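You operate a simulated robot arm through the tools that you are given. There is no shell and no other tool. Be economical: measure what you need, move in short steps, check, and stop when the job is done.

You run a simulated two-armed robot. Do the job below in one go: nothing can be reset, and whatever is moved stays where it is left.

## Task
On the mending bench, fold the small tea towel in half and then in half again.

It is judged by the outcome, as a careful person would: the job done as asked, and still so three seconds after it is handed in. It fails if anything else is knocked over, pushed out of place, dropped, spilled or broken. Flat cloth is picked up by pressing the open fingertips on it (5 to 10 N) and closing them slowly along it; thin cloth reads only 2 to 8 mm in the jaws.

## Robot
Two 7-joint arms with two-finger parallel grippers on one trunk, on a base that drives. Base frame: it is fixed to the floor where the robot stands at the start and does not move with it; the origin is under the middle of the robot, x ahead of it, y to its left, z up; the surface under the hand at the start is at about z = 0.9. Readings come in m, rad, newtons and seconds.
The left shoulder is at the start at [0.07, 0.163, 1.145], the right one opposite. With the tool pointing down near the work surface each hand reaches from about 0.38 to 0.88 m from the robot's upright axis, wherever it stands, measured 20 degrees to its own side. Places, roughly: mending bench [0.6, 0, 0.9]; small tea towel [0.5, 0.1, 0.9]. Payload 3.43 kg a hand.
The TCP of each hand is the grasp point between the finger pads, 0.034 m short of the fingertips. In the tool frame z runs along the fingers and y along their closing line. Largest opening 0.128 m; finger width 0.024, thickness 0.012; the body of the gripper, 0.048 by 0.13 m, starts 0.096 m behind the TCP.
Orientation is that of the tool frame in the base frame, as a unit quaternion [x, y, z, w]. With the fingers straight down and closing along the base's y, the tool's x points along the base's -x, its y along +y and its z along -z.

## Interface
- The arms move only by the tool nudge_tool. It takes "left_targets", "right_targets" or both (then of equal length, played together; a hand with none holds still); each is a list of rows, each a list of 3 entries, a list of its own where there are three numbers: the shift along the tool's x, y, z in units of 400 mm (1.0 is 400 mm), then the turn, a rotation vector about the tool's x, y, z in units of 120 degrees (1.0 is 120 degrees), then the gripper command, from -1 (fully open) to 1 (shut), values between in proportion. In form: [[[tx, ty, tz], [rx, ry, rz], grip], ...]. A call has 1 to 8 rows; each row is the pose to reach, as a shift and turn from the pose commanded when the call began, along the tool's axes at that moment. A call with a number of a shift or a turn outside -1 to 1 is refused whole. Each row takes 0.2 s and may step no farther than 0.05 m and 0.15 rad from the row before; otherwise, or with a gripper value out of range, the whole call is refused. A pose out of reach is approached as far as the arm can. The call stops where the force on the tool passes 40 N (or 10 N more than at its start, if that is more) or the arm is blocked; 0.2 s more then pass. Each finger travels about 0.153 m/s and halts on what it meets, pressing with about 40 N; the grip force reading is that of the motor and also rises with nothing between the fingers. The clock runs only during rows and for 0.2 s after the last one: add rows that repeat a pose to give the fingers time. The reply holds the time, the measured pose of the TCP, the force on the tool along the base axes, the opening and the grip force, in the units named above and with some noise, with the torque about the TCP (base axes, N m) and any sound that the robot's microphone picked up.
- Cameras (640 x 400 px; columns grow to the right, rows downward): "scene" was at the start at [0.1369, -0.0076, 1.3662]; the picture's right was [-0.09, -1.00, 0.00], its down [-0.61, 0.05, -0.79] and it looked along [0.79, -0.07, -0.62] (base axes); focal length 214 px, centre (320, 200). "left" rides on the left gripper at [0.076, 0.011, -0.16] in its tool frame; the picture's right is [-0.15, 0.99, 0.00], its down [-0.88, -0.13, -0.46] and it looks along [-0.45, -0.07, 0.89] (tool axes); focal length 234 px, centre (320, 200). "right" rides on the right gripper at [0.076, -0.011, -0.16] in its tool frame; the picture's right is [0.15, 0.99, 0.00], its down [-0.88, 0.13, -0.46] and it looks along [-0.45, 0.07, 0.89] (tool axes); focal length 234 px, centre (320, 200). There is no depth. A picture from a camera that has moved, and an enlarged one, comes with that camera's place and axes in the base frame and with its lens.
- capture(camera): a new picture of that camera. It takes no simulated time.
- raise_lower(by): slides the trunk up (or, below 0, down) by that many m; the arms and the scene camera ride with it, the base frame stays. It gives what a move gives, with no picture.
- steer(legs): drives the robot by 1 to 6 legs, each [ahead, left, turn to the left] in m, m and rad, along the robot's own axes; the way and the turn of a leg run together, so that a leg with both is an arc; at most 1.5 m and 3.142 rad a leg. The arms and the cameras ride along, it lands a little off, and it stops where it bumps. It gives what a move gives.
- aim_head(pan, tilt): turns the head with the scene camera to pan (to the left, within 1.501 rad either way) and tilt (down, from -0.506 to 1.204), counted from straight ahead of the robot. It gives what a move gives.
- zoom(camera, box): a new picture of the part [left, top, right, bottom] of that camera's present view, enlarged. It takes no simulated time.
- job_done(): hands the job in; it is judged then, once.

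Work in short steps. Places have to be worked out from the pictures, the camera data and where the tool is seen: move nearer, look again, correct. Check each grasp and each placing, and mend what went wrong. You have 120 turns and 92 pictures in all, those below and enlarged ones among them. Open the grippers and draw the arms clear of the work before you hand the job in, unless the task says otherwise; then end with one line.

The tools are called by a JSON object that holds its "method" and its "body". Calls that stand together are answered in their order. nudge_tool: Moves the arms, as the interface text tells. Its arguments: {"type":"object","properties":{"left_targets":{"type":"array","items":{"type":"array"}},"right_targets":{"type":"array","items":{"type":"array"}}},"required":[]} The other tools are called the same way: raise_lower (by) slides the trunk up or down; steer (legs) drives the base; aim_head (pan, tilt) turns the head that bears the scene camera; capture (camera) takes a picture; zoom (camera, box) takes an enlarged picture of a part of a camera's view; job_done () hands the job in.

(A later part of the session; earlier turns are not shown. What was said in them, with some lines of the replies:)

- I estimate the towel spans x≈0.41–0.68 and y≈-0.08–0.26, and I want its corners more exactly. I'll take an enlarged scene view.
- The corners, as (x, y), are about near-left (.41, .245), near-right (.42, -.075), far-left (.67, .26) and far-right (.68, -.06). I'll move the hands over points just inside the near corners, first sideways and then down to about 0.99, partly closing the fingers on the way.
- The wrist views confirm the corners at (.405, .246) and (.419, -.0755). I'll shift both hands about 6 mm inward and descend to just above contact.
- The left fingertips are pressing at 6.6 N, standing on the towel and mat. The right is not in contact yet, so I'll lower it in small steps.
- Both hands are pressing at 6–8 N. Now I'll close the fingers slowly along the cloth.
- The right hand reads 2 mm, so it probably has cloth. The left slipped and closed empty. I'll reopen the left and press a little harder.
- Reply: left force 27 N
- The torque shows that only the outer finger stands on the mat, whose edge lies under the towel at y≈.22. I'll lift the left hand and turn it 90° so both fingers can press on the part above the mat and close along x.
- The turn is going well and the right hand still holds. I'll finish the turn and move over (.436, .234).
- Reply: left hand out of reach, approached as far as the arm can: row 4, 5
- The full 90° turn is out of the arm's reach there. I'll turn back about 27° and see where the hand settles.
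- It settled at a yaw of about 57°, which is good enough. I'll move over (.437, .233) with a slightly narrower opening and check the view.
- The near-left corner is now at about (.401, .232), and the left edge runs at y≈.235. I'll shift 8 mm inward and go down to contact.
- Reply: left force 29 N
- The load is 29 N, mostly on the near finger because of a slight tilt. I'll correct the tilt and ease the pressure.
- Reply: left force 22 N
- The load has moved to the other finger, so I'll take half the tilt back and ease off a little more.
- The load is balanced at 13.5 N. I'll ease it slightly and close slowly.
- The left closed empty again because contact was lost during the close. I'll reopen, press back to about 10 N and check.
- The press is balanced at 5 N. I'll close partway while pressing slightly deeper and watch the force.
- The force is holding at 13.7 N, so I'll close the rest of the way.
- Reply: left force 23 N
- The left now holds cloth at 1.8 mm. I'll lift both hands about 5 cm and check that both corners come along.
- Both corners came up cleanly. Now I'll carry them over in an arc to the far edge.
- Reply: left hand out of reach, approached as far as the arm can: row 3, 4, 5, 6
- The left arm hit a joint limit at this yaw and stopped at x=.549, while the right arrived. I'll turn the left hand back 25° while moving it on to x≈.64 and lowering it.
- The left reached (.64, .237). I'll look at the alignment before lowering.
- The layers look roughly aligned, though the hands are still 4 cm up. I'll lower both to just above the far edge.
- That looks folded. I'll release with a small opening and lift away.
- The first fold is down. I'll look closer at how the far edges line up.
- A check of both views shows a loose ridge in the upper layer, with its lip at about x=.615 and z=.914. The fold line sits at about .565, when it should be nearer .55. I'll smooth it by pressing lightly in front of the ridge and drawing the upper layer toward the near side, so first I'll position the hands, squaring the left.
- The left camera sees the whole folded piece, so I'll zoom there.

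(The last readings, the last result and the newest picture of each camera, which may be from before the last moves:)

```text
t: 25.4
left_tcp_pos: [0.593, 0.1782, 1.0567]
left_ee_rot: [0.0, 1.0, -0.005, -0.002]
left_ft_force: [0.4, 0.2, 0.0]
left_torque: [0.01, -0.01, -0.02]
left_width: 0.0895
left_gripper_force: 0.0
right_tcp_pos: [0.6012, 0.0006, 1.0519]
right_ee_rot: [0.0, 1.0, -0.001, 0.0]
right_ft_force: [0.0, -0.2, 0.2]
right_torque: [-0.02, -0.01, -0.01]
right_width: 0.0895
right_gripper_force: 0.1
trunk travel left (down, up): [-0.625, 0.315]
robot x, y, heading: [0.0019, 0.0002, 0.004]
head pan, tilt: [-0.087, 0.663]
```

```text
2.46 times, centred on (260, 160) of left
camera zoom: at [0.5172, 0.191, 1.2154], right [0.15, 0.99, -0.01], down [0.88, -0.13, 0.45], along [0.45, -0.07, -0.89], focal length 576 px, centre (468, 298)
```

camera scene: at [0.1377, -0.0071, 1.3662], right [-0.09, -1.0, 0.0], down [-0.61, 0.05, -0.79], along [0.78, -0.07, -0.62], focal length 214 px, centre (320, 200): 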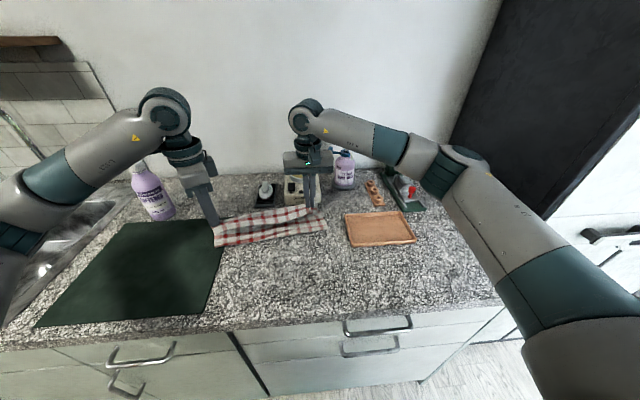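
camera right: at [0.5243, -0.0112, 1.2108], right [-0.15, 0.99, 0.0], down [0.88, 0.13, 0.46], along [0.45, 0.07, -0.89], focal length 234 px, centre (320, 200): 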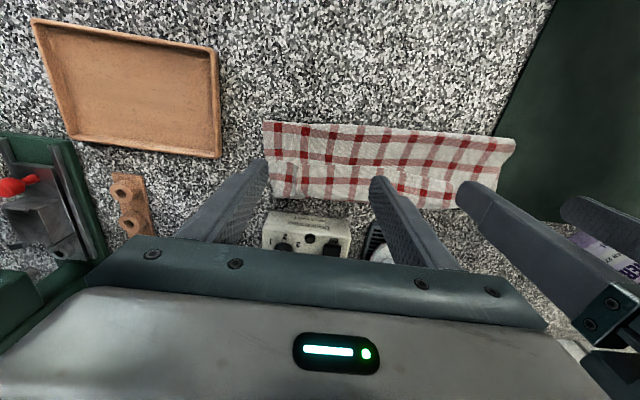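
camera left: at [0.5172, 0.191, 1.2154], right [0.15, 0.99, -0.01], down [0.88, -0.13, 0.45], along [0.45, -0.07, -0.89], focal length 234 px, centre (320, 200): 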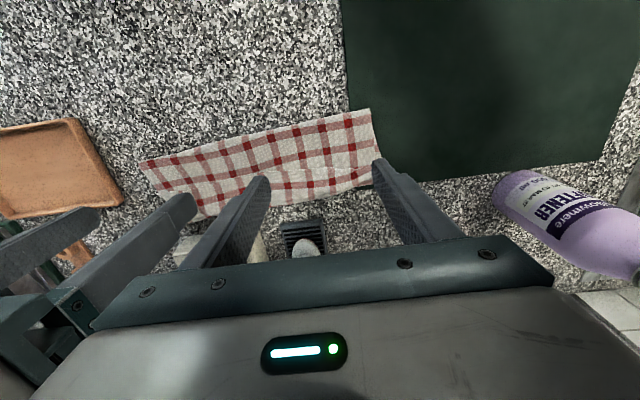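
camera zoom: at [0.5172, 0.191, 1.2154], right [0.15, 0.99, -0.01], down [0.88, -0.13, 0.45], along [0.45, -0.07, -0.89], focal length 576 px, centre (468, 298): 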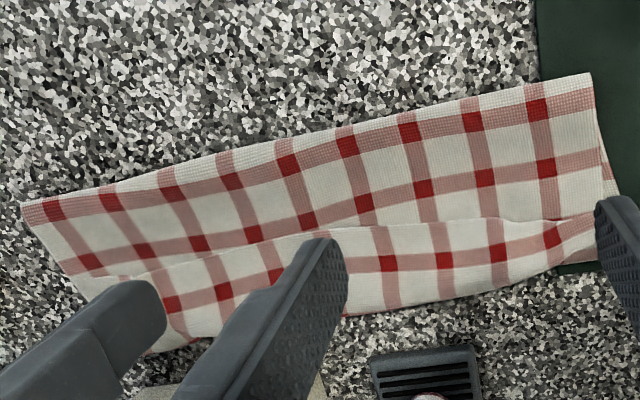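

The stripe spacing shows almost no hidden slack, only a slight wave, so the first fold is good. For the second fold I'll park the left hand and bring the right hand to the middle of the right end at (.628, -.052). The outer finger goes just beyond the edge so that both layers bunch.

{"method": "nudge_tool", "body": {"left_targets": [[[0.058, 0.095, -0.025], [0, 0, 0], 0], [[0.116, 0.19, -0.05], [0, 0, 0], 0.3], [[0.174, 0.285, -0.075], [0, 0, 0], 0.5], [[0.2325, 0.38, -0.1], [0, 0, 0], 0.5], [[0.2325, 0.38, -0.1], [0, 0, 0], 0.5]], "right_targets": [[[-0.03, -0.065, 0], [0, 0, 0], -0.1], [[-0.0675, -0.1315, 0], [0, 0, 0], 0.1], [[-0.0675, -0.1315, 0.08], [0, 0, 0], 0.22], [[-0.0675, -0.1315, 0.16], [0, 0, 0], 0.22], [[-0.0675, -0.1315, 0.2], [0, 0, 0], 0.22]]}}

{"method": "capture", "body": {"camera": "right"}}

{"method": "zoom", "body": {"camera": "scene", "box": [200, 170, 390, 290]}}

```text
t: 26.6
left_tcp_pos: [0.501, 0.3282, 1.0964]
left_ee_rot: [0.001, 1.0, -0.004, -0.003]
left_ft_force: [0.5, -0.2, -0.2]
left_torque: [0.02, 0.03, -0.02]
left_width: 0.032
left_gripper_force: 0.2
right_tcp_pos: [0.6282, -0.0537, 0.9697]
right_ee_rot: [0.0, 1.0, 0.0, -0.001]
right_ft_force: [0.7, 0.8, 0.1]
right_torque: [0.02, 0.04, -0.01]
right_width: 0.0499
right_gripper_force: 0.1
trunk travel left (down, up): [-0.625, 0.315]
robot x, y, heading: [-0.0008, 0.0037, -0.001]
head pan, tilt: [-0.087, 0.663]
```

```text
60 pictures are left
camera right: at [0.5525, -0.0656, 1.1304], right [-0.15, 0.99, 0.0], down [0.88, 0.13, 0.45], along [0.45, 0.07, -0.89], focal length 234 px, centre (320, 200)
```

right: 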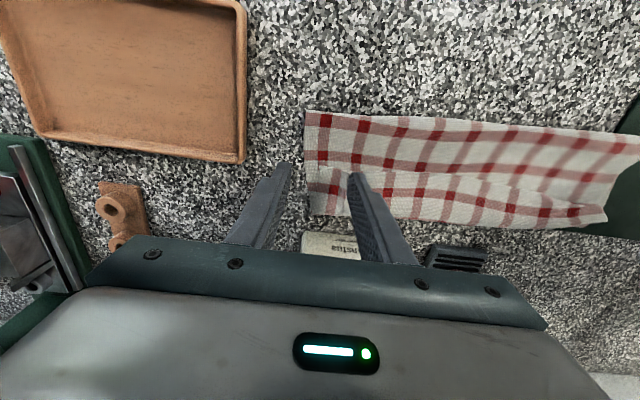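

```text
3.33 times, centred on (295, 230) of scene
camera zoom: at [0.1384, -0.0088, 1.366], right [-0.09, -1.0, 0.0], down [-0.61, 0.05, -0.79], along [0.78, -0.07, -0.62], focal length 715 px, centre (403, 100)
```

zoom: 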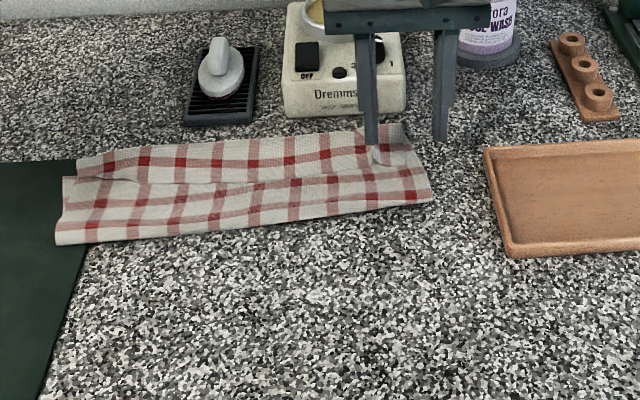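

The alignment matches the plan: the outer finger is just outside the edge and the inner one is over cloth. I'll descend gently to contact.

{"method": "nudge_tool", "body": {"right_targets": [[[0, 0, 0.05], [0, 0, 0], 0.22], [[0, 0, 0.075], [0, 0, 0], 0.22], [[0, 0, 0.081], [0, 0, 0], 0.22], [[0, 0, 0.084], [0, 0, 0], 0.22]]}}

```text
t: 27.6
left_tcp_pos: [0.5002, 0.3312, 1.0966]
left_ee_rot: [0.001, 1.0, -0.004, -0.002]
left_ft_force: [-0.7, 0.3, 0.1]
left_torque: [0.01, 0.0, 0.01]
left_width: 0.0318
left_gripper_force: 0.1
right_tcp_pos: [0.6286, -0.0522, 0.9383]
right_ee_rot: [0.001, 1.0, 0.0, 0.0]
right_ft_force: [-0.4, -0.4, -0.5]
right_torque: [0.02, 0.0, -0.03]
right_width: 0.0498
right_gripper_force: 0.0
trunk travel left (down, up): [-0.625, 0.315]
robot x, y, heading: [0.0053, 0.0022, -0.001]
head pan, tilt: [-0.087, 0.663]
```

There's no contact yet, so I'll go a few millimetres lower.

{"method": "nudge_tool", "body": {"right_targets": [[[0, 0, 0.004], [0, 0, 0], 0.22], [[0, 0, 0.007], [0, 0, 0], 0.22], [[0, 0, 0.009], [0, 0, 0], 0.22]]}}

```text
t: 28.4
left_tcp_pos: [0.4981, 0.3304, 1.0979]
left_ee_rot: [0.002, 1.0, -0.004, -0.002]
left_ft_force: [-0.2, -0.4, 0.7]
left_torque: [0.01, -0.03, -0.01]
left_width: 0.032
left_gripper_force: 0.0
right_tcp_pos: [0.6268, -0.0523, 0.9364]
right_ee_rot: [0.0, 1.0, 0.001, 0.001]
right_ft_force: [1.8, -1.0, 14.6]
right_torque: [0.4, -0.14, -0.05]
right_width: 0.0496
right_gripper_force: 0.1
trunk travel left (down, up): [-0.625, 0.315]
robot x, y, heading: [0.0004, 0.0022, -0.001]
head pan, tilt: [-0.087, 0.663]
```

About 14 N rests on the inner finger. I'll close slowly, pressing slightly as the fingers come in.

{"method": "nudge_tool", "body": {"right_targets": [[[0, 0, 0], [0, 0, 0], 0.32], [[0, 0, 0], [0, 0, 0], 0.42], [[0, 0, 0], [0, 0, 0], 0.52], [[0, 0, 0], [0, 0, 0], 0.62], [[0, 0, 0], [0, 0, 0], 0.7]]}}

{"method": "zoom", "body": {"camera": "right", "box": [220, 100, 420, 225]}}

```text
t: 29.6
left_tcp_pos: [0.4977, 0.3297, 1.0976]
left_ee_rot: [0.0, 1.0, -0.005, -0.001]
left_ft_force: [0.3, 0.4, 0.4]
left_torque: [-0.04, 0.03, 0.05]
left_width: 0.0319
left_gripper_force: 0.0
right_tcp_pos: [0.6257, -0.0543, 0.9358]
right_ee_rot: [0.001, 1.0, 0.0, 0.0]
right_ft_force: [-0.8, -2.8, 22.4]
right_torque: [0.21, -0.12, -0.01]
right_width: 0.0173
right_gripper_force: 0.2
trunk travel left (down, up): [-0.625, 0.315]
robot x, y, heading: [0.0023, 0.0003, -0.001]
head pan, tilt: [-0.087, 0.663]
```

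```text
3.20 times, centred on (320, 162) of right
camera zoom: at [0.5493, -0.0648, 1.0955], right [-0.15, 0.99, 0.0], down [0.88, 0.13, 0.46], along [0.45, 0.07, -0.89], focal length 749 px, centre (320, 320)
```

zoom: 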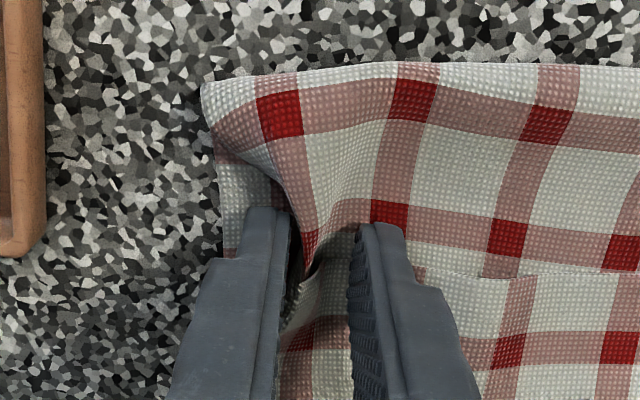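

Only the top layer is bunching, because the outer finger rides over the lower layer's end. I'll lift, reopen wider, tilt slightly so the outer finger is lower, and set it fully beyond the edge.

{"method": "nudge_tool", "body": {"right_targets": [[[0, 0, 0], [0, 0, 0], 0.5], [[0, 0, -0.03], [0, 0, 0], 0.4], [[0, -0.005, -0.08], [-0.015, 0, 0], 0.2], [[0, -0.012, -0.08], [-0.03, 0, 0], 0.1], [[0, -0.012, -0.08], [-0.03, 0, 0], 0.1]]}}

{"method": "zoom", "body": {"camera": "right", "box": [220, 80, 460, 230]}}

```text
t: 30.8
left_tcp_pos: [0.4992, 0.3309, 1.0965]
left_ee_rot: [0.002, 1.0, -0.004, -0.003]
left_ft_force: [-0.6, 0.4, -0.1]
left_torque: [0.0, 0.02, 0.0]
left_width: 0.0321
left_gripper_force: 0.0
right_tcp_pos: [0.6282, -0.0564, 0.9663]
right_ee_rot: [0.0, 1.0, 0.031, 0.0]
right_ft_force: [-0.7, 0.6, 0.8]
right_torque: [0.02, -0.02, -0.01]
right_width: 0.0575
right_gripper_force: 0.1
trunk travel left (down, up): [-0.625, 0.315]
robot x, y, heading: [-0.0015, -0.0029, 0.001]
head pan, tilt: [-0.087, 0.663]
```

```text
2.67 times, centred on (340, 155) of right
camera zoom: at [0.5511, -0.0788, 1.1249], right [-0.15, 0.99, 0.06], down [0.88, 0.1, 0.46], along [0.45, 0.12, -0.88], focal length 624 px, centre (267, 320)
```

zoom: 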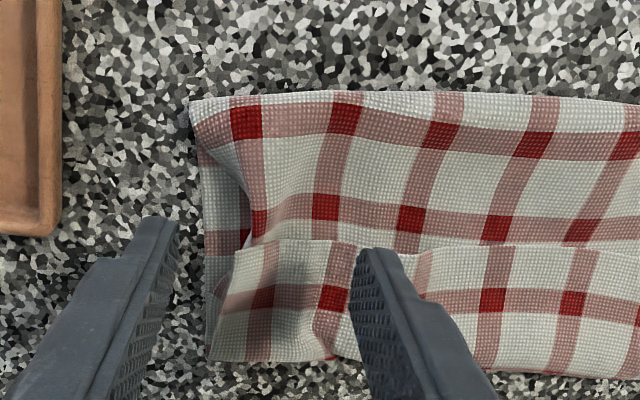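

The outer finger is clear of the edge. I'll go 6 mm further out, open a bit wider and go down until the outer finger meets the bench.

{"method": "nudge_tool", "body": {"right_targets": [[[0, -0.015, 0], [0, 0, 0], 0], [[0, -0.015, 0.04], [0, 0, 0], 0], [[0, -0.015, 0.066], [0, 0, 0], 0], [[0, -0.015, 0.073], [0, 0, 0], 0]]}}

```text
t: 31.8
left_tcp_pos: [0.4999, 0.3309, 1.0963]
left_ee_rot: [0.001, 1.0, -0.005, -0.003]
left_ft_force: [0.4, 0.3, -0.3]
left_torque: [0.0, 0.01, 0.0]
left_width: 0.0319
left_gripper_force: 0.1
right_tcp_pos: [0.6272, -0.0609, 0.9368]
right_ee_rot: [0.0, 0.999, 0.032, 0.0]
right_ft_force: [0.0, 0.1, 0.2]
right_torque: [0.02, -0.01, 0.04]
right_width: 0.0642
right_gripper_force: 0.1
trunk travel left (down, up): [-0.625, 0.315]
robot x, y, heading: [0.001, -0.0028, 0.003]
head pan, tilt: [-0.087, 0.663]
```

Not touching yet, so I'll take small steps lower.

{"method": "nudge_tool", "body": {"right_targets": [[[0, 0, 0.003], [0, 0, 0], 0], [[0, 0, 0.005], [0, 0, 0], 0]]}}

```text
t: 32.4
left_tcp_pos: [0.4987, 0.3314, 1.0973]
left_ee_rot: [0.0, 1.0, -0.005, -0.003]
left_ft_force: [0.5, 0.3, 0.0]
left_torque: [0.02, 0.01, -0.01]
left_width: 0.0321
left_gripper_force: 0.1
right_tcp_pos: [0.6269, -0.0601, 0.9371]
right_ee_rot: [0.0, 0.999, 0.032, 0.002]
right_ft_force: [2.2, -1.1, 13.1]
right_torque: [-0.59, 0.0, 0.11]
right_width: 0.0642
right_gripper_force: 0.3
trunk travel left (down, up): [-0.625, 0.315]
robot x, y, heading: [0.0024, -0.0018, -0.006]
head pan, tilt: [-0.087, 0.663]
```

The outer finger is on the bench. I'll close slowly and look partway.

{"method": "nudge_tool", "body": {"right_targets": [[[0, 0, 0], [0, 0, 0], 0.12], [[0, 0, 0.0], [0, 0, 0], 0.24], [[0, 0, 0.001], [0, 0, 0], 0.36], [[0, 0, 0.001], [0, 0, 0], 0.48], [[0, 0, 0.002], [0, 0, 0], 0.6]]}}

{"method": "zoom", "body": {"camera": "right", "box": [220, 80, 460, 230]}}

```text
t: 33.6
left_tcp_pos: [0.4964, 0.335, 1.0968]
left_ee_rot: [-0.002, 1.0, -0.006, -0.002]
left_ft_force: [0.2, -0.5, -0.1]
left_torque: [0.0, -0.02, 0.0]
left_width: 0.0321
left_gripper_force: 0.0
right_tcp_pos: [0.6242, -0.0544, 0.9351]
right_ee_rot: [-0.003, 0.999, 0.033, 0.001]
right_ft_force: [-2.2, -1.6, 18.5]
right_torque: [-0.18, 0.02, -0.03]
right_width: 0.0245
right_gripper_force: 0.0
trunk travel left (down, up): [-0.625, 0.315]
robot x, y, heading: [0.0027, -0.0017, 0.001]
head pan, tilt: [-0.087, 0.663]
```

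```text
2.67 times, centred on (340, 155) of right
camera zoom: at [0.5484, -0.0778, 1.0938], right [-0.15, 0.99, 0.06], down [0.88, 0.11, 0.46], along [0.45, 0.13, -0.88], focal length 624 px, centre (267, 320)
```

zoom: 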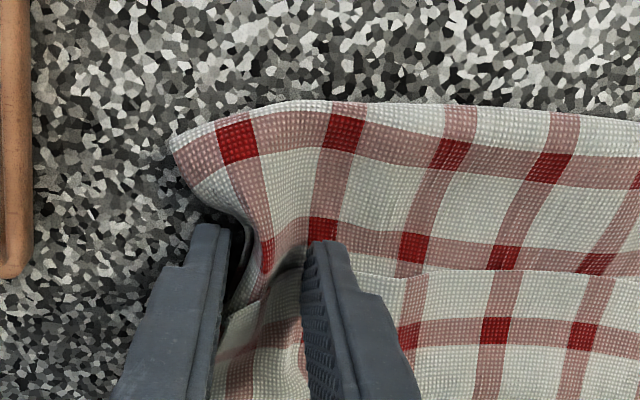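

The outer finger is now scooping both layers inward. I'll close fully.

{"method": "nudge_tool", "body": {"right_targets": [[[0, 0, 0.0], [0, 0, 0], 0.68], [[0, 0, 0.0], [0, 0, 0], 0.76], [[0, 0, 0.0], [0, 0, 0], 0.84], [[0, 0, 0.0], [0, 0, 0], 0.92], [[0, 0, 0.0], [0, 0, 0], 1], [[0, 0, 0.0], [0, 0, 0], 1]]}}

{"method": "zoom", "body": {"camera": "right", "box": [220, 80, 460, 230]}}

```text
t: 35.0
left_tcp_pos: [0.4978, 0.3308, 1.0983]
left_ee_rot: [0.001, 1.0, -0.005, -0.002]
left_ft_force: [-0.1, 0.1, 0.6]
left_torque: [0.01, 0.0, 0.0]
left_width: 0.032
left_gripper_force: 0.0
right_tcp_pos: [0.6265, -0.0603, 0.9361]
right_ee_rot: [-0.001, 1.0, 0.031, 0.0]
right_ft_force: [-0.7, 2.2, 21.8]
right_torque: [0.17, -0.18, 0.01]
right_width: 0.0036
right_gripper_force: 38.1
trunk travel left (down, up): [-0.625, 0.315]
robot x, y, heading: [-0.0011, -0.001, -0.002]
head pan, tilt: [-0.087, 0.663]
```

```text
2.67 times, centred on (340, 155) of right
camera zoom: at [0.5492, -0.0823, 1.0941], right [-0.15, 0.99, 0.06], down [0.88, 0.1, 0.46], along [0.45, 0.12, -0.88], focal length 624 px, centre (267, 320)
```

zoom: 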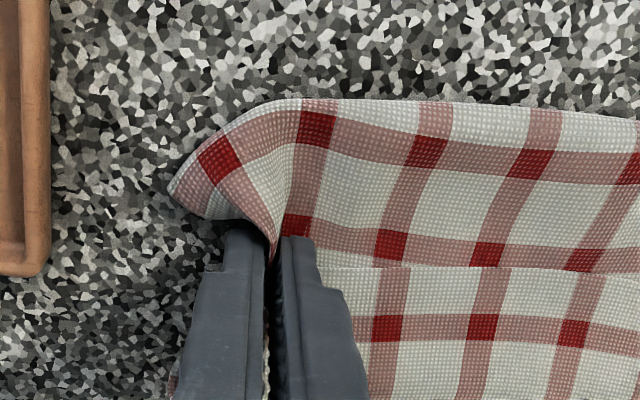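

It reads 3.6 mm, which suggests both layers are held. I'll lift 6 cm and check.

{"method": "nudge_tool", "body": {"right_targets": [[[0, 0.005, -0.05], [0, 0, 0], 1], [[0, 0.02, -0.1], [0, 0, 0], 1], [[0, 0.05, -0.15], [0, 0, 0], 1]]}}

{"method": "capture", "body": {"camera": "right"}}

{"method": "zoom", "body": {"camera": "scene", "box": [200, 160, 390, 280]}}

{"method": "capture", "body": {"camera": "left"}}

```text
t: 35.8
left_tcp_pos: [0.5011, 0.3301, 1.0952]
left_ee_rot: [0.001, 1.0, -0.006, -0.002]
left_ft_force: [-0.2, 0.6, 0.3]
left_torque: [0.02, 0.02, 0.01]
left_width: 0.0317
left_gripper_force: 0.1
right_tcp_pos: [0.6287, -0.0441, 0.9948]
right_ee_rot: [0.0, 0.999, 0.032, -0.002]
right_ft_force: [0.4, 0.6, -0.9]
right_torque: [-0.03, -0.02, -0.01]
right_width: 0.0038
right_gripper_force: 38.3
trunk travel left (down, up): [-0.625, 0.315]
robot x, y, heading: [0.0012, 0.0012, 0.002]
head pan, tilt: [-0.087, 0.663]
```

```text
54 pictures are left
camera right: at [0.552, -0.0663, 1.154], right [-0.15, 0.99, 0.06], down [0.88, 0.1, 0.46], along [0.45, 0.12, -0.89], focal length 234 px, centre (320, 200)
```

right: 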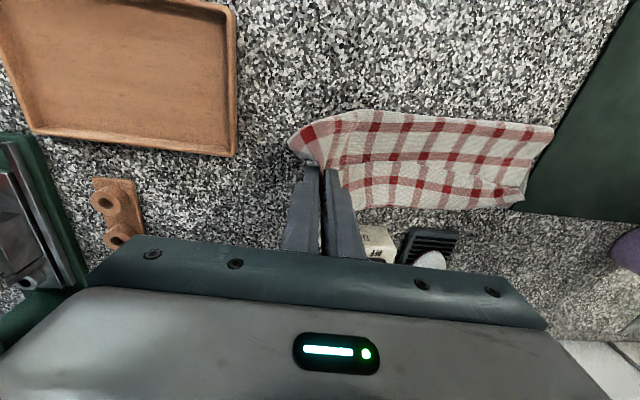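

```text
3.33 times, centred on (295, 220) of scene
camera zoom: at [0.1371, -0.0068, 1.366], right [-0.09, -1.0, 0.0], down [-0.61, 0.05, -0.79], along [0.79, -0.07, -0.62], focal length 715 px, centre (403, 133)
```

zoom: 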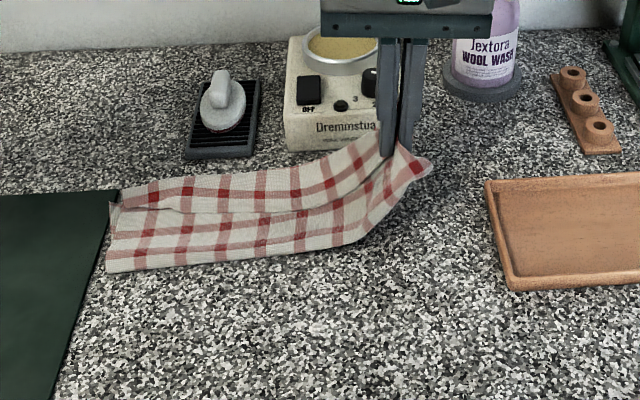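

```text
52 pictures are left
camera left: at [0.4245, 0.3439, 1.2551], right [0.15, 0.99, -0.01], down [0.88, -0.13, 0.45], along [0.45, -0.08, -0.89], focal length 234 px, centre (320, 200)
```

left: 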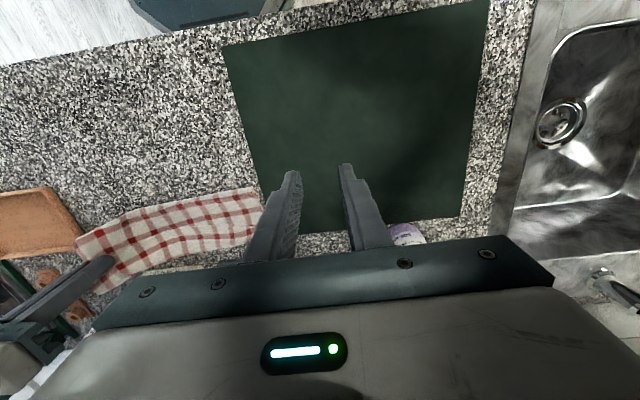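

Both layers are lifted together, and the towel's left end now lies at y≈.21. I'll move the left arm further out of the way while the right starts the arc towards the left end.

{"method": "nudge_tool", "body": {"left_targets": [[[0.0625, 0.075, -0.0625], [0, 0, 0], 0.5], [[0.125, 0.15, -0.125], [0, 0, 0], 0.5], [[0.1875, 0.225, -0.1875], [0, 0, 0], 0.5], [[0.25, 0.3, -0.25], [0, 0, 0], 0.5]], "right_targets": [[[0.003, 0.0637, -0.0562], [0.004, 0, 0], 1], [[0.007, 0.154, -0.1005], [0.008, 0, 0], 1], [[0.011, 0.2555, -0.1193], [0.012, 0, 0], 1], [[0.014, 0.367, -0.0998], [0.015, 0, 0], 1]]}}

{"method": "capture", "body": {"camera": "scene"}}

{"method": "capture", "body": {"camera": "right"}}

```text
t: 36.8
left_tcp_pos: [0.3995, 0.4563, 1.1949]
left_ee_rot: [0.001, 1.0, -0.006, -0.004]
left_ft_force: [0.3, 0.1, 0.5]
left_torque: [-0.08, -0.03, 0.03]
left_width: 0.0322
left_gripper_force: 0.1
right_tcp_pos: [0.6209, 0.1015, 1.0439]
right_ee_rot: [0.001, 1.0, 0.013, 0.001]
right_ft_force: [-0.2, 0.1, 0.4]
right_torque: [-0.05, -0.03, 0.0]
right_width: 0.0035
right_gripper_force: 38.2
trunk travel left (down, up): [-0.625, 0.315]
robot x, y, heading: [0.003, 0.0003, -0.002]
head pan, tilt: [-0.087, 0.663]
```

```text
51 pictures are left
camera scene: at [0.1365, -0.0037, 1.3663], right [-0.09, -1.0, 0.0], down [-0.61, 0.05, -0.79], along [0.79, -0.07, -0.61], focal length 214 px, centre (320, 200)
```

scene: 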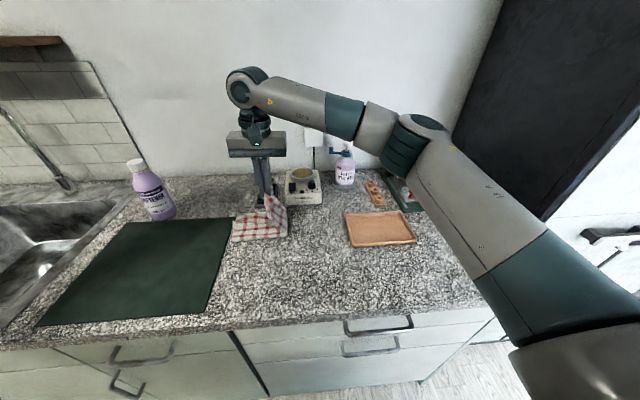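

```text
50 pictures are left
camera right: at [0.5452, 0.0845, 1.2033], right [-0.15, 0.99, 0.03], down [0.88, 0.12, 0.46], along [0.45, 0.09, -0.89], focal length 234 px, centre (320, 200)
```

right: 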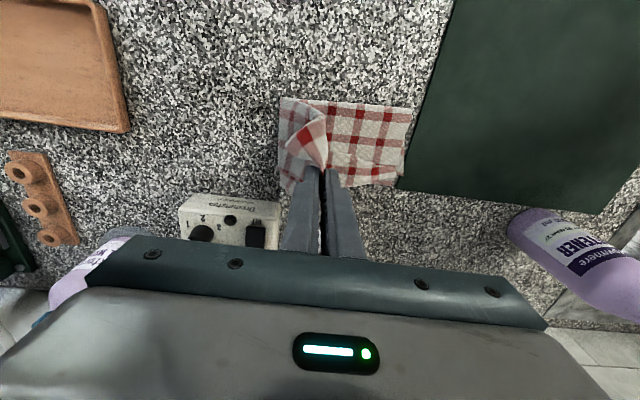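

It's going well: the fold line is at y≈.05 and the left end at .213. I'll finish the arc and lower onto (.616, .198).

{"method": "nudge_tool", "body": {"right_targets": [[[0.003, 0.0865, 0.04], [0.004, 0, 0], 1], [[0.006, 0.16, 0.1045], [0.008, 0, 0], 1], [[0.009, 0.208, 0.168], [0.012, 0, 0], 1], [[0.012, 0.235, 0.2315], [0.013, 0, 0], 1], [[0.012, 0.2345, 0.2565], [0.013, 0, 0], 1], [[0.012, 0.2345, 0.2565], [0.013, 0, 0], 1]]}}

{"method": "capture", "body": {"camera": "right"}}

{"method": "zoom", "body": {"camera": "scene", "box": [180, 160, 370, 280]}}

```text
t: 38.2
left_tcp_pos: [0.3991, 0.4532, 1.1958]
left_ee_rot: [0.001, 1.0, -0.004, -0.003]
left_ft_force: [0.7, 0.4, -0.4]
left_torque: [0.0, -0.01, -0.01]
left_width: 0.0323
left_gripper_force: 0.0
right_tcp_pos: [0.617, 0.196, 0.9445]
right_ee_rot: [-0.001, 1.0, 0.002, 0.0]
right_ft_force: [0.6, 0.2, 5.7]
right_torque: [-0.01, -0.02, -0.01]
right_width: 0.0033
right_gripper_force: 38.3
trunk travel left (down, up): [-0.625, 0.315]
robot x, y, heading: [-0.0007, 0.0008, 0.001]
head pan, tilt: [-0.087, 0.663]
```

```text
49 pictures are left
camera right: at [0.5408, 0.1836, 1.1039], right [-0.15, 0.99, 0.0], down [0.88, 0.13, 0.46], along [0.45, 0.07, -0.89], focal length 234 px, centre (320, 200)
```

right: 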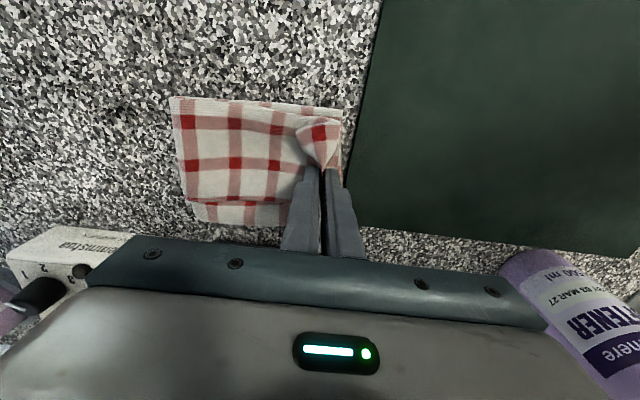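

```text
3.33 times, centred on (275, 220) of scene
camera zoom: at [0.1365, -0.0073, 1.3663], right [-0.09, -1.0, 0.0], down [-0.61, 0.05, -0.79], along [0.79, -0.07, -0.62], focal length 715 px, centre (470, 133)
```

zoom: 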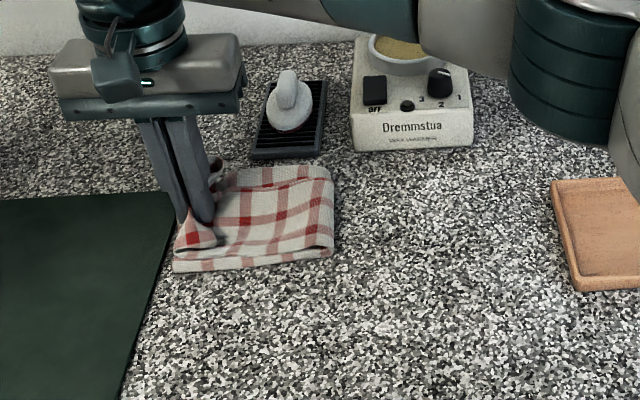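

It's laid almost edge to edge and pressing at 5.7 N. I'll release gently and lift.

{"method": "nudge_tool", "body": {"right_targets": [[[0, 0, 0], [0, 0, 0], 0.9], [[0, 0, 0], [0, 0, 0], 0.75], [[0, 0, 0], [0, 0, 0], 0.65], [[0, 0, -0.02], [0, 0, 0], 0.65], [[0, 0, -0.07], [0, 0, 0], 0.65], [[0, 0, -0.17], [0, 0, 0], 0.65], [[0, 0, -0.28], [0, 0, 0], 0.65]]}}

{"method": "capture", "body": {"camera": "right"}}

{"method": "zoom", "body": {"camera": "scene", "box": [200, 180, 310, 250]}}

```text
t: 39.8
left_tcp_pos: [0.3977, 0.4527, 1.1957]
left_ee_rot: [0.0, 1.0, -0.004, -0.001]
left_ft_force: [0.0, -0.2, -0.2]
left_torque: [0.03, -0.01, 0.02]
left_width: 0.032
left_gripper_force: 0.0
right_tcp_pos: [0.6184, 0.1954, 1.0569]
right_ee_rot: [0.0, 1.0, 0.002, 0.0]
right_ft_force: [-0.1, 0.7, -0.5]
right_torque: [0.0, -0.04, -0.02]
right_width: 0.0223
right_gripper_force: 0.1
trunk travel left (down, up): [-0.625, 0.315]
robot x, y, heading: [0.0018, -0.0027, -0.002]
head pan, tilt: [-0.087, 0.663]
```

```text
47 pictures are left
camera right: at [0.5408, 0.1838, 1.2164], right [-0.15, 0.99, 0.0], down [0.88, 0.13, 0.46], along [0.45, 0.07, -0.89], focal length 234 px, centre (320, 200)
```

right: 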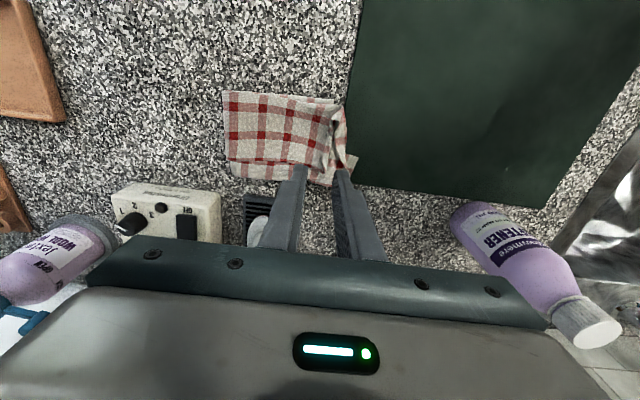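

```text
5.71 times, centred on (255, 215) of scene
camera zoom: at [0.1357, -0.0073, 1.3662], right [-0.09, -1.0, 0.0], down [-0.61, 0.05, -0.79], along [0.79, -0.07, -0.61], focal length 1226 px, centre (691, 114)
```

zoom: 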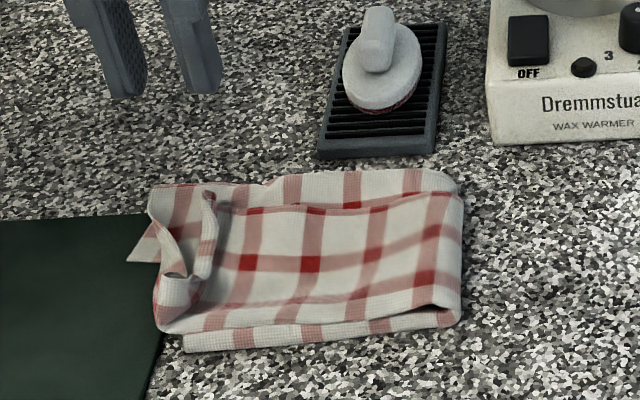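

The quarter fold is made, with a small standing crumple at the pinched end. I'll look closer before smoothing it.

{"method": "zoom", "body": {"camera": "right", "box": [210, 80, 370, 190]}}

```text
3.64 times, centred on (290, 135) of right
camera zoom: at [0.5408, 0.1838, 1.2164], right [-0.15, 0.99, 0.0], down [0.88, 0.13, 0.46], along [0.45, 0.07, -0.89], focal length 852 px, centre (429, 436)
```

zoom: 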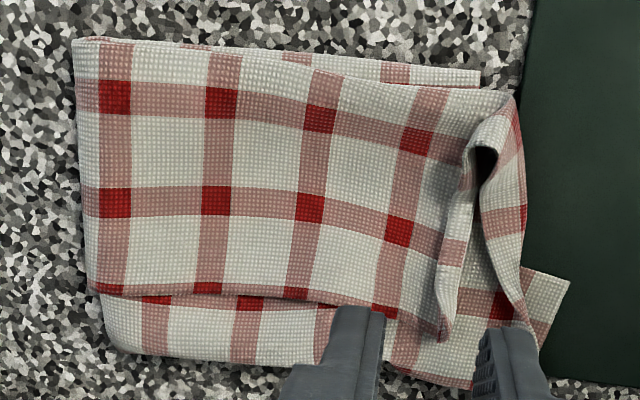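

The ridge runs along y≈.205 and leans inward. I'll close the fingers, bring them down just inside it and sweep lightly outward in +y to lay it flat.

{"method": "nudge_tool", "body": {"right_targets": [[[0.03, -0.05, 0.05], [0, 0, 0], 1], [[0.03, -0.05, 0.15], [0, 0, 0], 1], [[0.03, -0.05, 0.23], [0, 0, 0], 1], [[0.03, -0.05, 0.26], [0, 0, 0], 1], [[0.03, -0.05, 0.27], [0, 0, 0], 1]]}}

{"method": "zoom", "body": {"camera": "right", "box": [200, 60, 440, 210]}}

```text
t: 41.0
left_tcp_pos: [0.4, 0.4539, 1.1971]
left_ee_rot: [0.001, 1.0, -0.005, -0.003]
left_ft_force: [-0.3, -0.4, 0.0]
left_torque: [0.01, 0.02, 0.06]
left_width: 0.0319
left_gripper_force: 0.0
right_tcp_pos: [0.6057, 0.1765, 0.947]
right_ee_rot: [0.0, 1.0, 0.002, 0.0]
right_ft_force: [0.4, 0.1, 0.7]
right_torque: [-0.02, 0.0, 0.02]
right_width: 0.0
right_gripper_force: 32.6
trunk travel left (down, up): [-0.625, 0.315]
robot x, y, heading: [-0.002, 0.0017, -0.004]
head pan, tilt: [-0.087, 0.663]
```

```text
2.67 times, centred on (320, 135) of right
camera zoom: at [0.5293, 0.1642, 1.1081], right [-0.15, 0.99, 0.0], down [0.88, 0.13, 0.46], along [0.45, 0.07, -0.89], focal length 624 px, centre (320, 373)
```

zoom: 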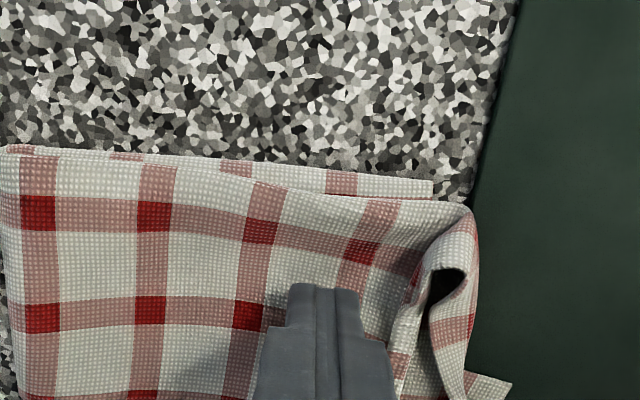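

The fingertips are just touching, with the ridge standing to their +y side. I'll sweep 45 mm outward, slightly lower, then lift.

{"method": "nudge_tool", "body": {"right_targets": [[[0, 0.02, 0.003], [0, 0, 0], 1], [[0, 0.04, 0.003], [0, 0, 0], 1], [[0, 0.06, 0.003], [0, 0, 0], 1], [[0, 0.08, 0.003], [0, 0, 0], 1], [[0, 0.1, 0.003], [0, 0, 0], 1], [[0, 0.12, 0.003], [0, 0, 0], 1]]}}

{"method": "zoom", "body": {"camera": "right", "box": [200, 60, 440, 210]}}

```text
t: 42.4
left_tcp_pos: [0.3993, 0.4548, 1.196]
left_ee_rot: [0.001, 1.0, -0.005, -0.003]
left_ft_force: [-0.5, 0.3, 0.3]
left_torque: [-0.01, 0.01, 0.01]
left_width: 0.0321
left_gripper_force: 0.1
right_tcp_pos: [0.6053, 0.2247, 0.9488]
right_ee_rot: [0.0, 1.0, 0.002, 0.0]
right_ft_force: [0.1, 0.4, 0.2]
right_torque: [0.01, -0.02, -0.02]
right_width: 0.0
right_gripper_force: 32.8
trunk travel left (down, up): [-0.625, 0.315]
robot x, y, heading: [-0.0006, 0.0015, 0.003]
head pan, tilt: [-0.087, 0.663]
```

```text
2.67 times, centred on (320, 135) of right
camera zoom: at [0.5291, 0.2119, 1.1073], right [-0.15, 0.99, 0.0], down [0.88, 0.13, 0.46], along [0.45, 0.07, -0.89], focal length 624 px, centre (320, 373)
```

zoom: 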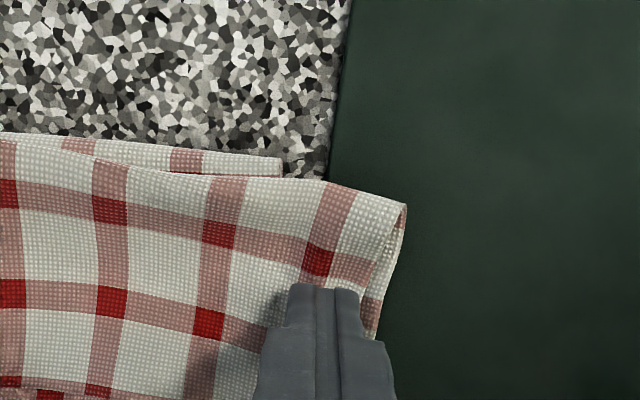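

The ridge rolled out nicely. I'll lift and draw the right hand back to check the whole result.

{"method": "nudge_tool", "body": {"right_targets": [[[0, 0, -0.1], [0, 0, 0], 1], [[0, 0, -0.2], [0, 0, 0], 1], [[0.03, -0.08, -0.27], [0, 0, 0], 1], [[0.06, -0.19, -0.3], [0, 0, 0], 1], [[0.06, -0.3, -0.3], [0, 0, 0], 1]]}}

{"method": "zoom", "body": {"camera": "scene", "box": [200, 180, 310, 250]}}

{"method": "capture", "body": {"camera": "right"}}

```text
t: 43.6
left_tcp_pos: [0.4007, 0.4526, 1.1972]
left_ee_rot: [0.002, 1.0, -0.004, -0.003]
left_ft_force: [0.3, -0.6, 0.6]
left_torque: [0.03, 0.01, 0.02]
left_width: 0.032
left_gripper_force: 0.0
right_tcp_pos: [0.5826, 0.1015, 1.0667]
right_ee_rot: [0.0, 1.0, 0.003, -0.001]
right_ft_force: [0.3, -0.7, 0.2]
right_torque: [0.02, 0.01, -0.02]
right_width: 0.0001
right_gripper_force: 32.8
trunk travel left (down, up): [-0.625, 0.315]
robot x, y, heading: [-0.0014, 0.0025, -0.0]
head pan, tilt: [-0.087, 0.663]
```

```text
5.71 times, centred on (255, 215) of scene
camera zoom: at [0.1374, -0.0094, 1.3661], right [-0.09, -1.0, 0.0], down [-0.61, 0.05, -0.79], along [0.78, -0.07, -0.62], focal length 1226 px, centre (691, 114)
```

zoom: 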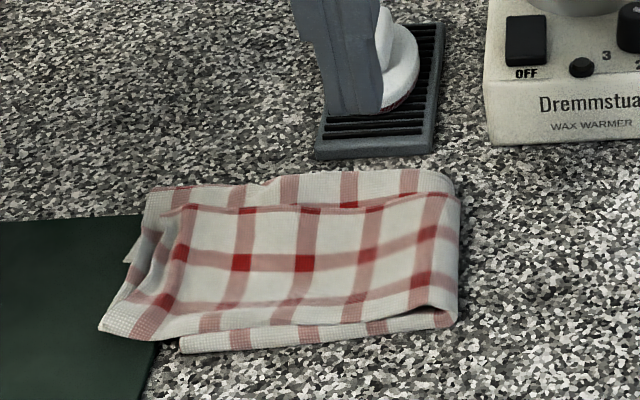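

```text
41 pictures are left
camera right: at [0.5055, 0.0883, 1.227], right [-0.15, 0.99, 0.01], down [0.88, 0.13, 0.46], along [0.45, 0.07, -0.89], focal length 234 px, centre (320, 200)
```

right: 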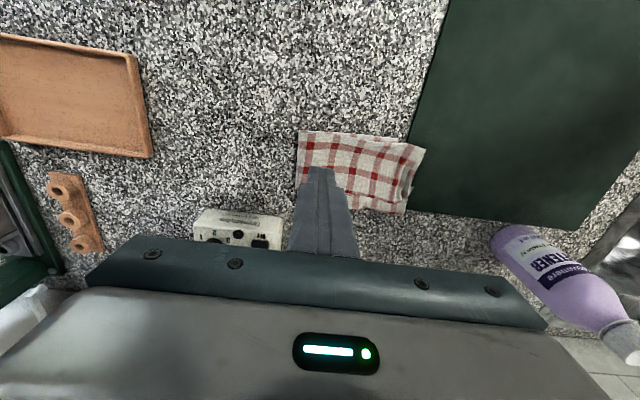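

The towel is folded in quarters, about .12 × .17 m with the edges near aligned, and nothing else has moved. I'll retract the right arm and open both grippers.

{"method": "nudge_tool", "body": {"right_targets": [[[0.034, -0.105, -0.04], [0, 0, 0], 1], [[0.068, -0.21, -0.08], [0, 0, 0], 1], [[0.1, -0.315, -0.11], [0, 0, 0], 0.6], [[0.134, -0.42, -0.14], [0, 0, 0], 0.1], [[0.168, -0.525, -0.17], [0, 0, 0], -0.4], [[0.2, -0.63, -0.2], [0, 0, 0], -1], [[0.2, -0.63, -0.2], [0, 0, 0], -1]], "left_targets": [[[0, 0, 0], [0, 0, 0], 0.3], [[0, 0, 0], [0, 0, 0], 0], [[0, 0, 0], [0, 0, 0], -0.4], [[0, 0, 0], [0, 0, 0], -0.7], [[0, 0, 0], [0, 0, 0], -1], [[0, 0, 0], [0, 0, 0], -1], [[0, 0, 0], [0, 0, 0], -1]]}}

{"method": "capture", "body": {"camera": "scene"}}

{"method": "zoom", "body": {"camera": "scene", "box": [200, 180, 310, 250]}}

```text
t: 45.2
left_tcp_pos: [0.399, 0.4539, 1.1955]
left_ee_rot: [0.0, 1.0, -0.005, -0.003]
left_ft_force: [0.9, 0.6, -0.2]
left_torque: [0.0, 0.0, -0.01]
left_width: 0.1279
left_gripper_force: 0.0
right_tcp_pos: [0.5033, -0.1479, 1.1456]
right_ee_rot: [0.001, 1.0, 0.002, -0.001]
right_ft_force: [0.1, -0.6, -0.2]
right_torque: [0.0, 0.0, -0.01]
right_width: 0.1281
right_gripper_force: 0.2
trunk travel left (down, up): [-0.625, 0.315]
robot x, y, heading: [0.0023, -0.0046, 0.002]
head pan, tilt: [-0.087, 0.663]
```

```text
40 pictures are left
camera scene: at [0.1376, -0.0063, 1.3661], right [-0.09, -1.0, 0.0], down [-0.61, 0.05, -0.79], along [0.78, -0.07, -0.62], focal length 214 px, centre (320, 200)
```

scene: 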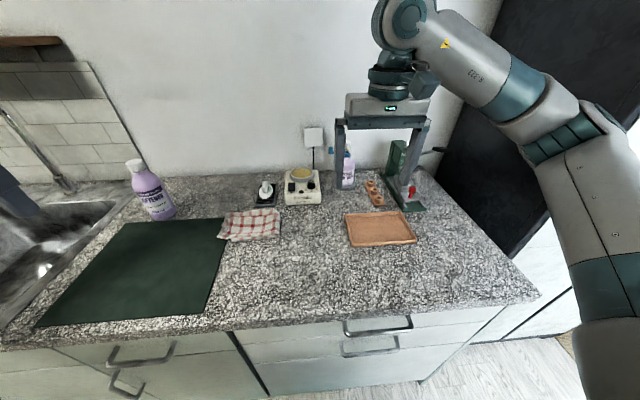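

```text
5.71 times, centred on (255, 215) of scene
camera zoom: at [0.1376, -0.0063, 1.3661], right [-0.09, -1.0, 0.0], down [-0.61, 0.05, -0.79], along [0.78, -0.07, -0.62], focal length 1226 px, centre (691, 114)
```

zoom: 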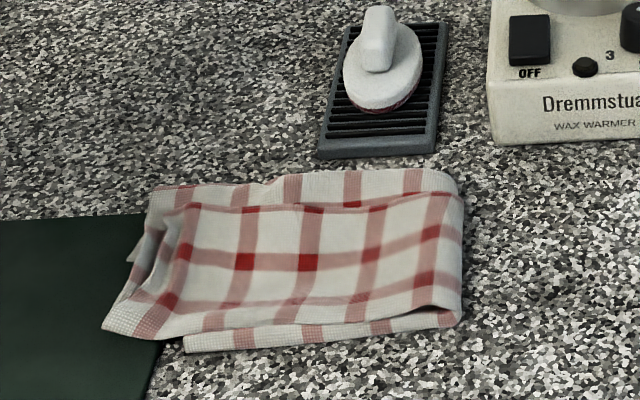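

The towel lies still, folded twice. Both arms are clear with the grippers open, and everything else on the bench is where it was, so I'm handing the job in.

{"method": "job_done", "body": {}}

```text
The job is handed in.
```

The small tea towel is folded in half and then in half again on the mending bench, about 12 × 17 cm; one corner overhangs by about 3 cm, it is slightly puffy, and nothing else was disturbed.
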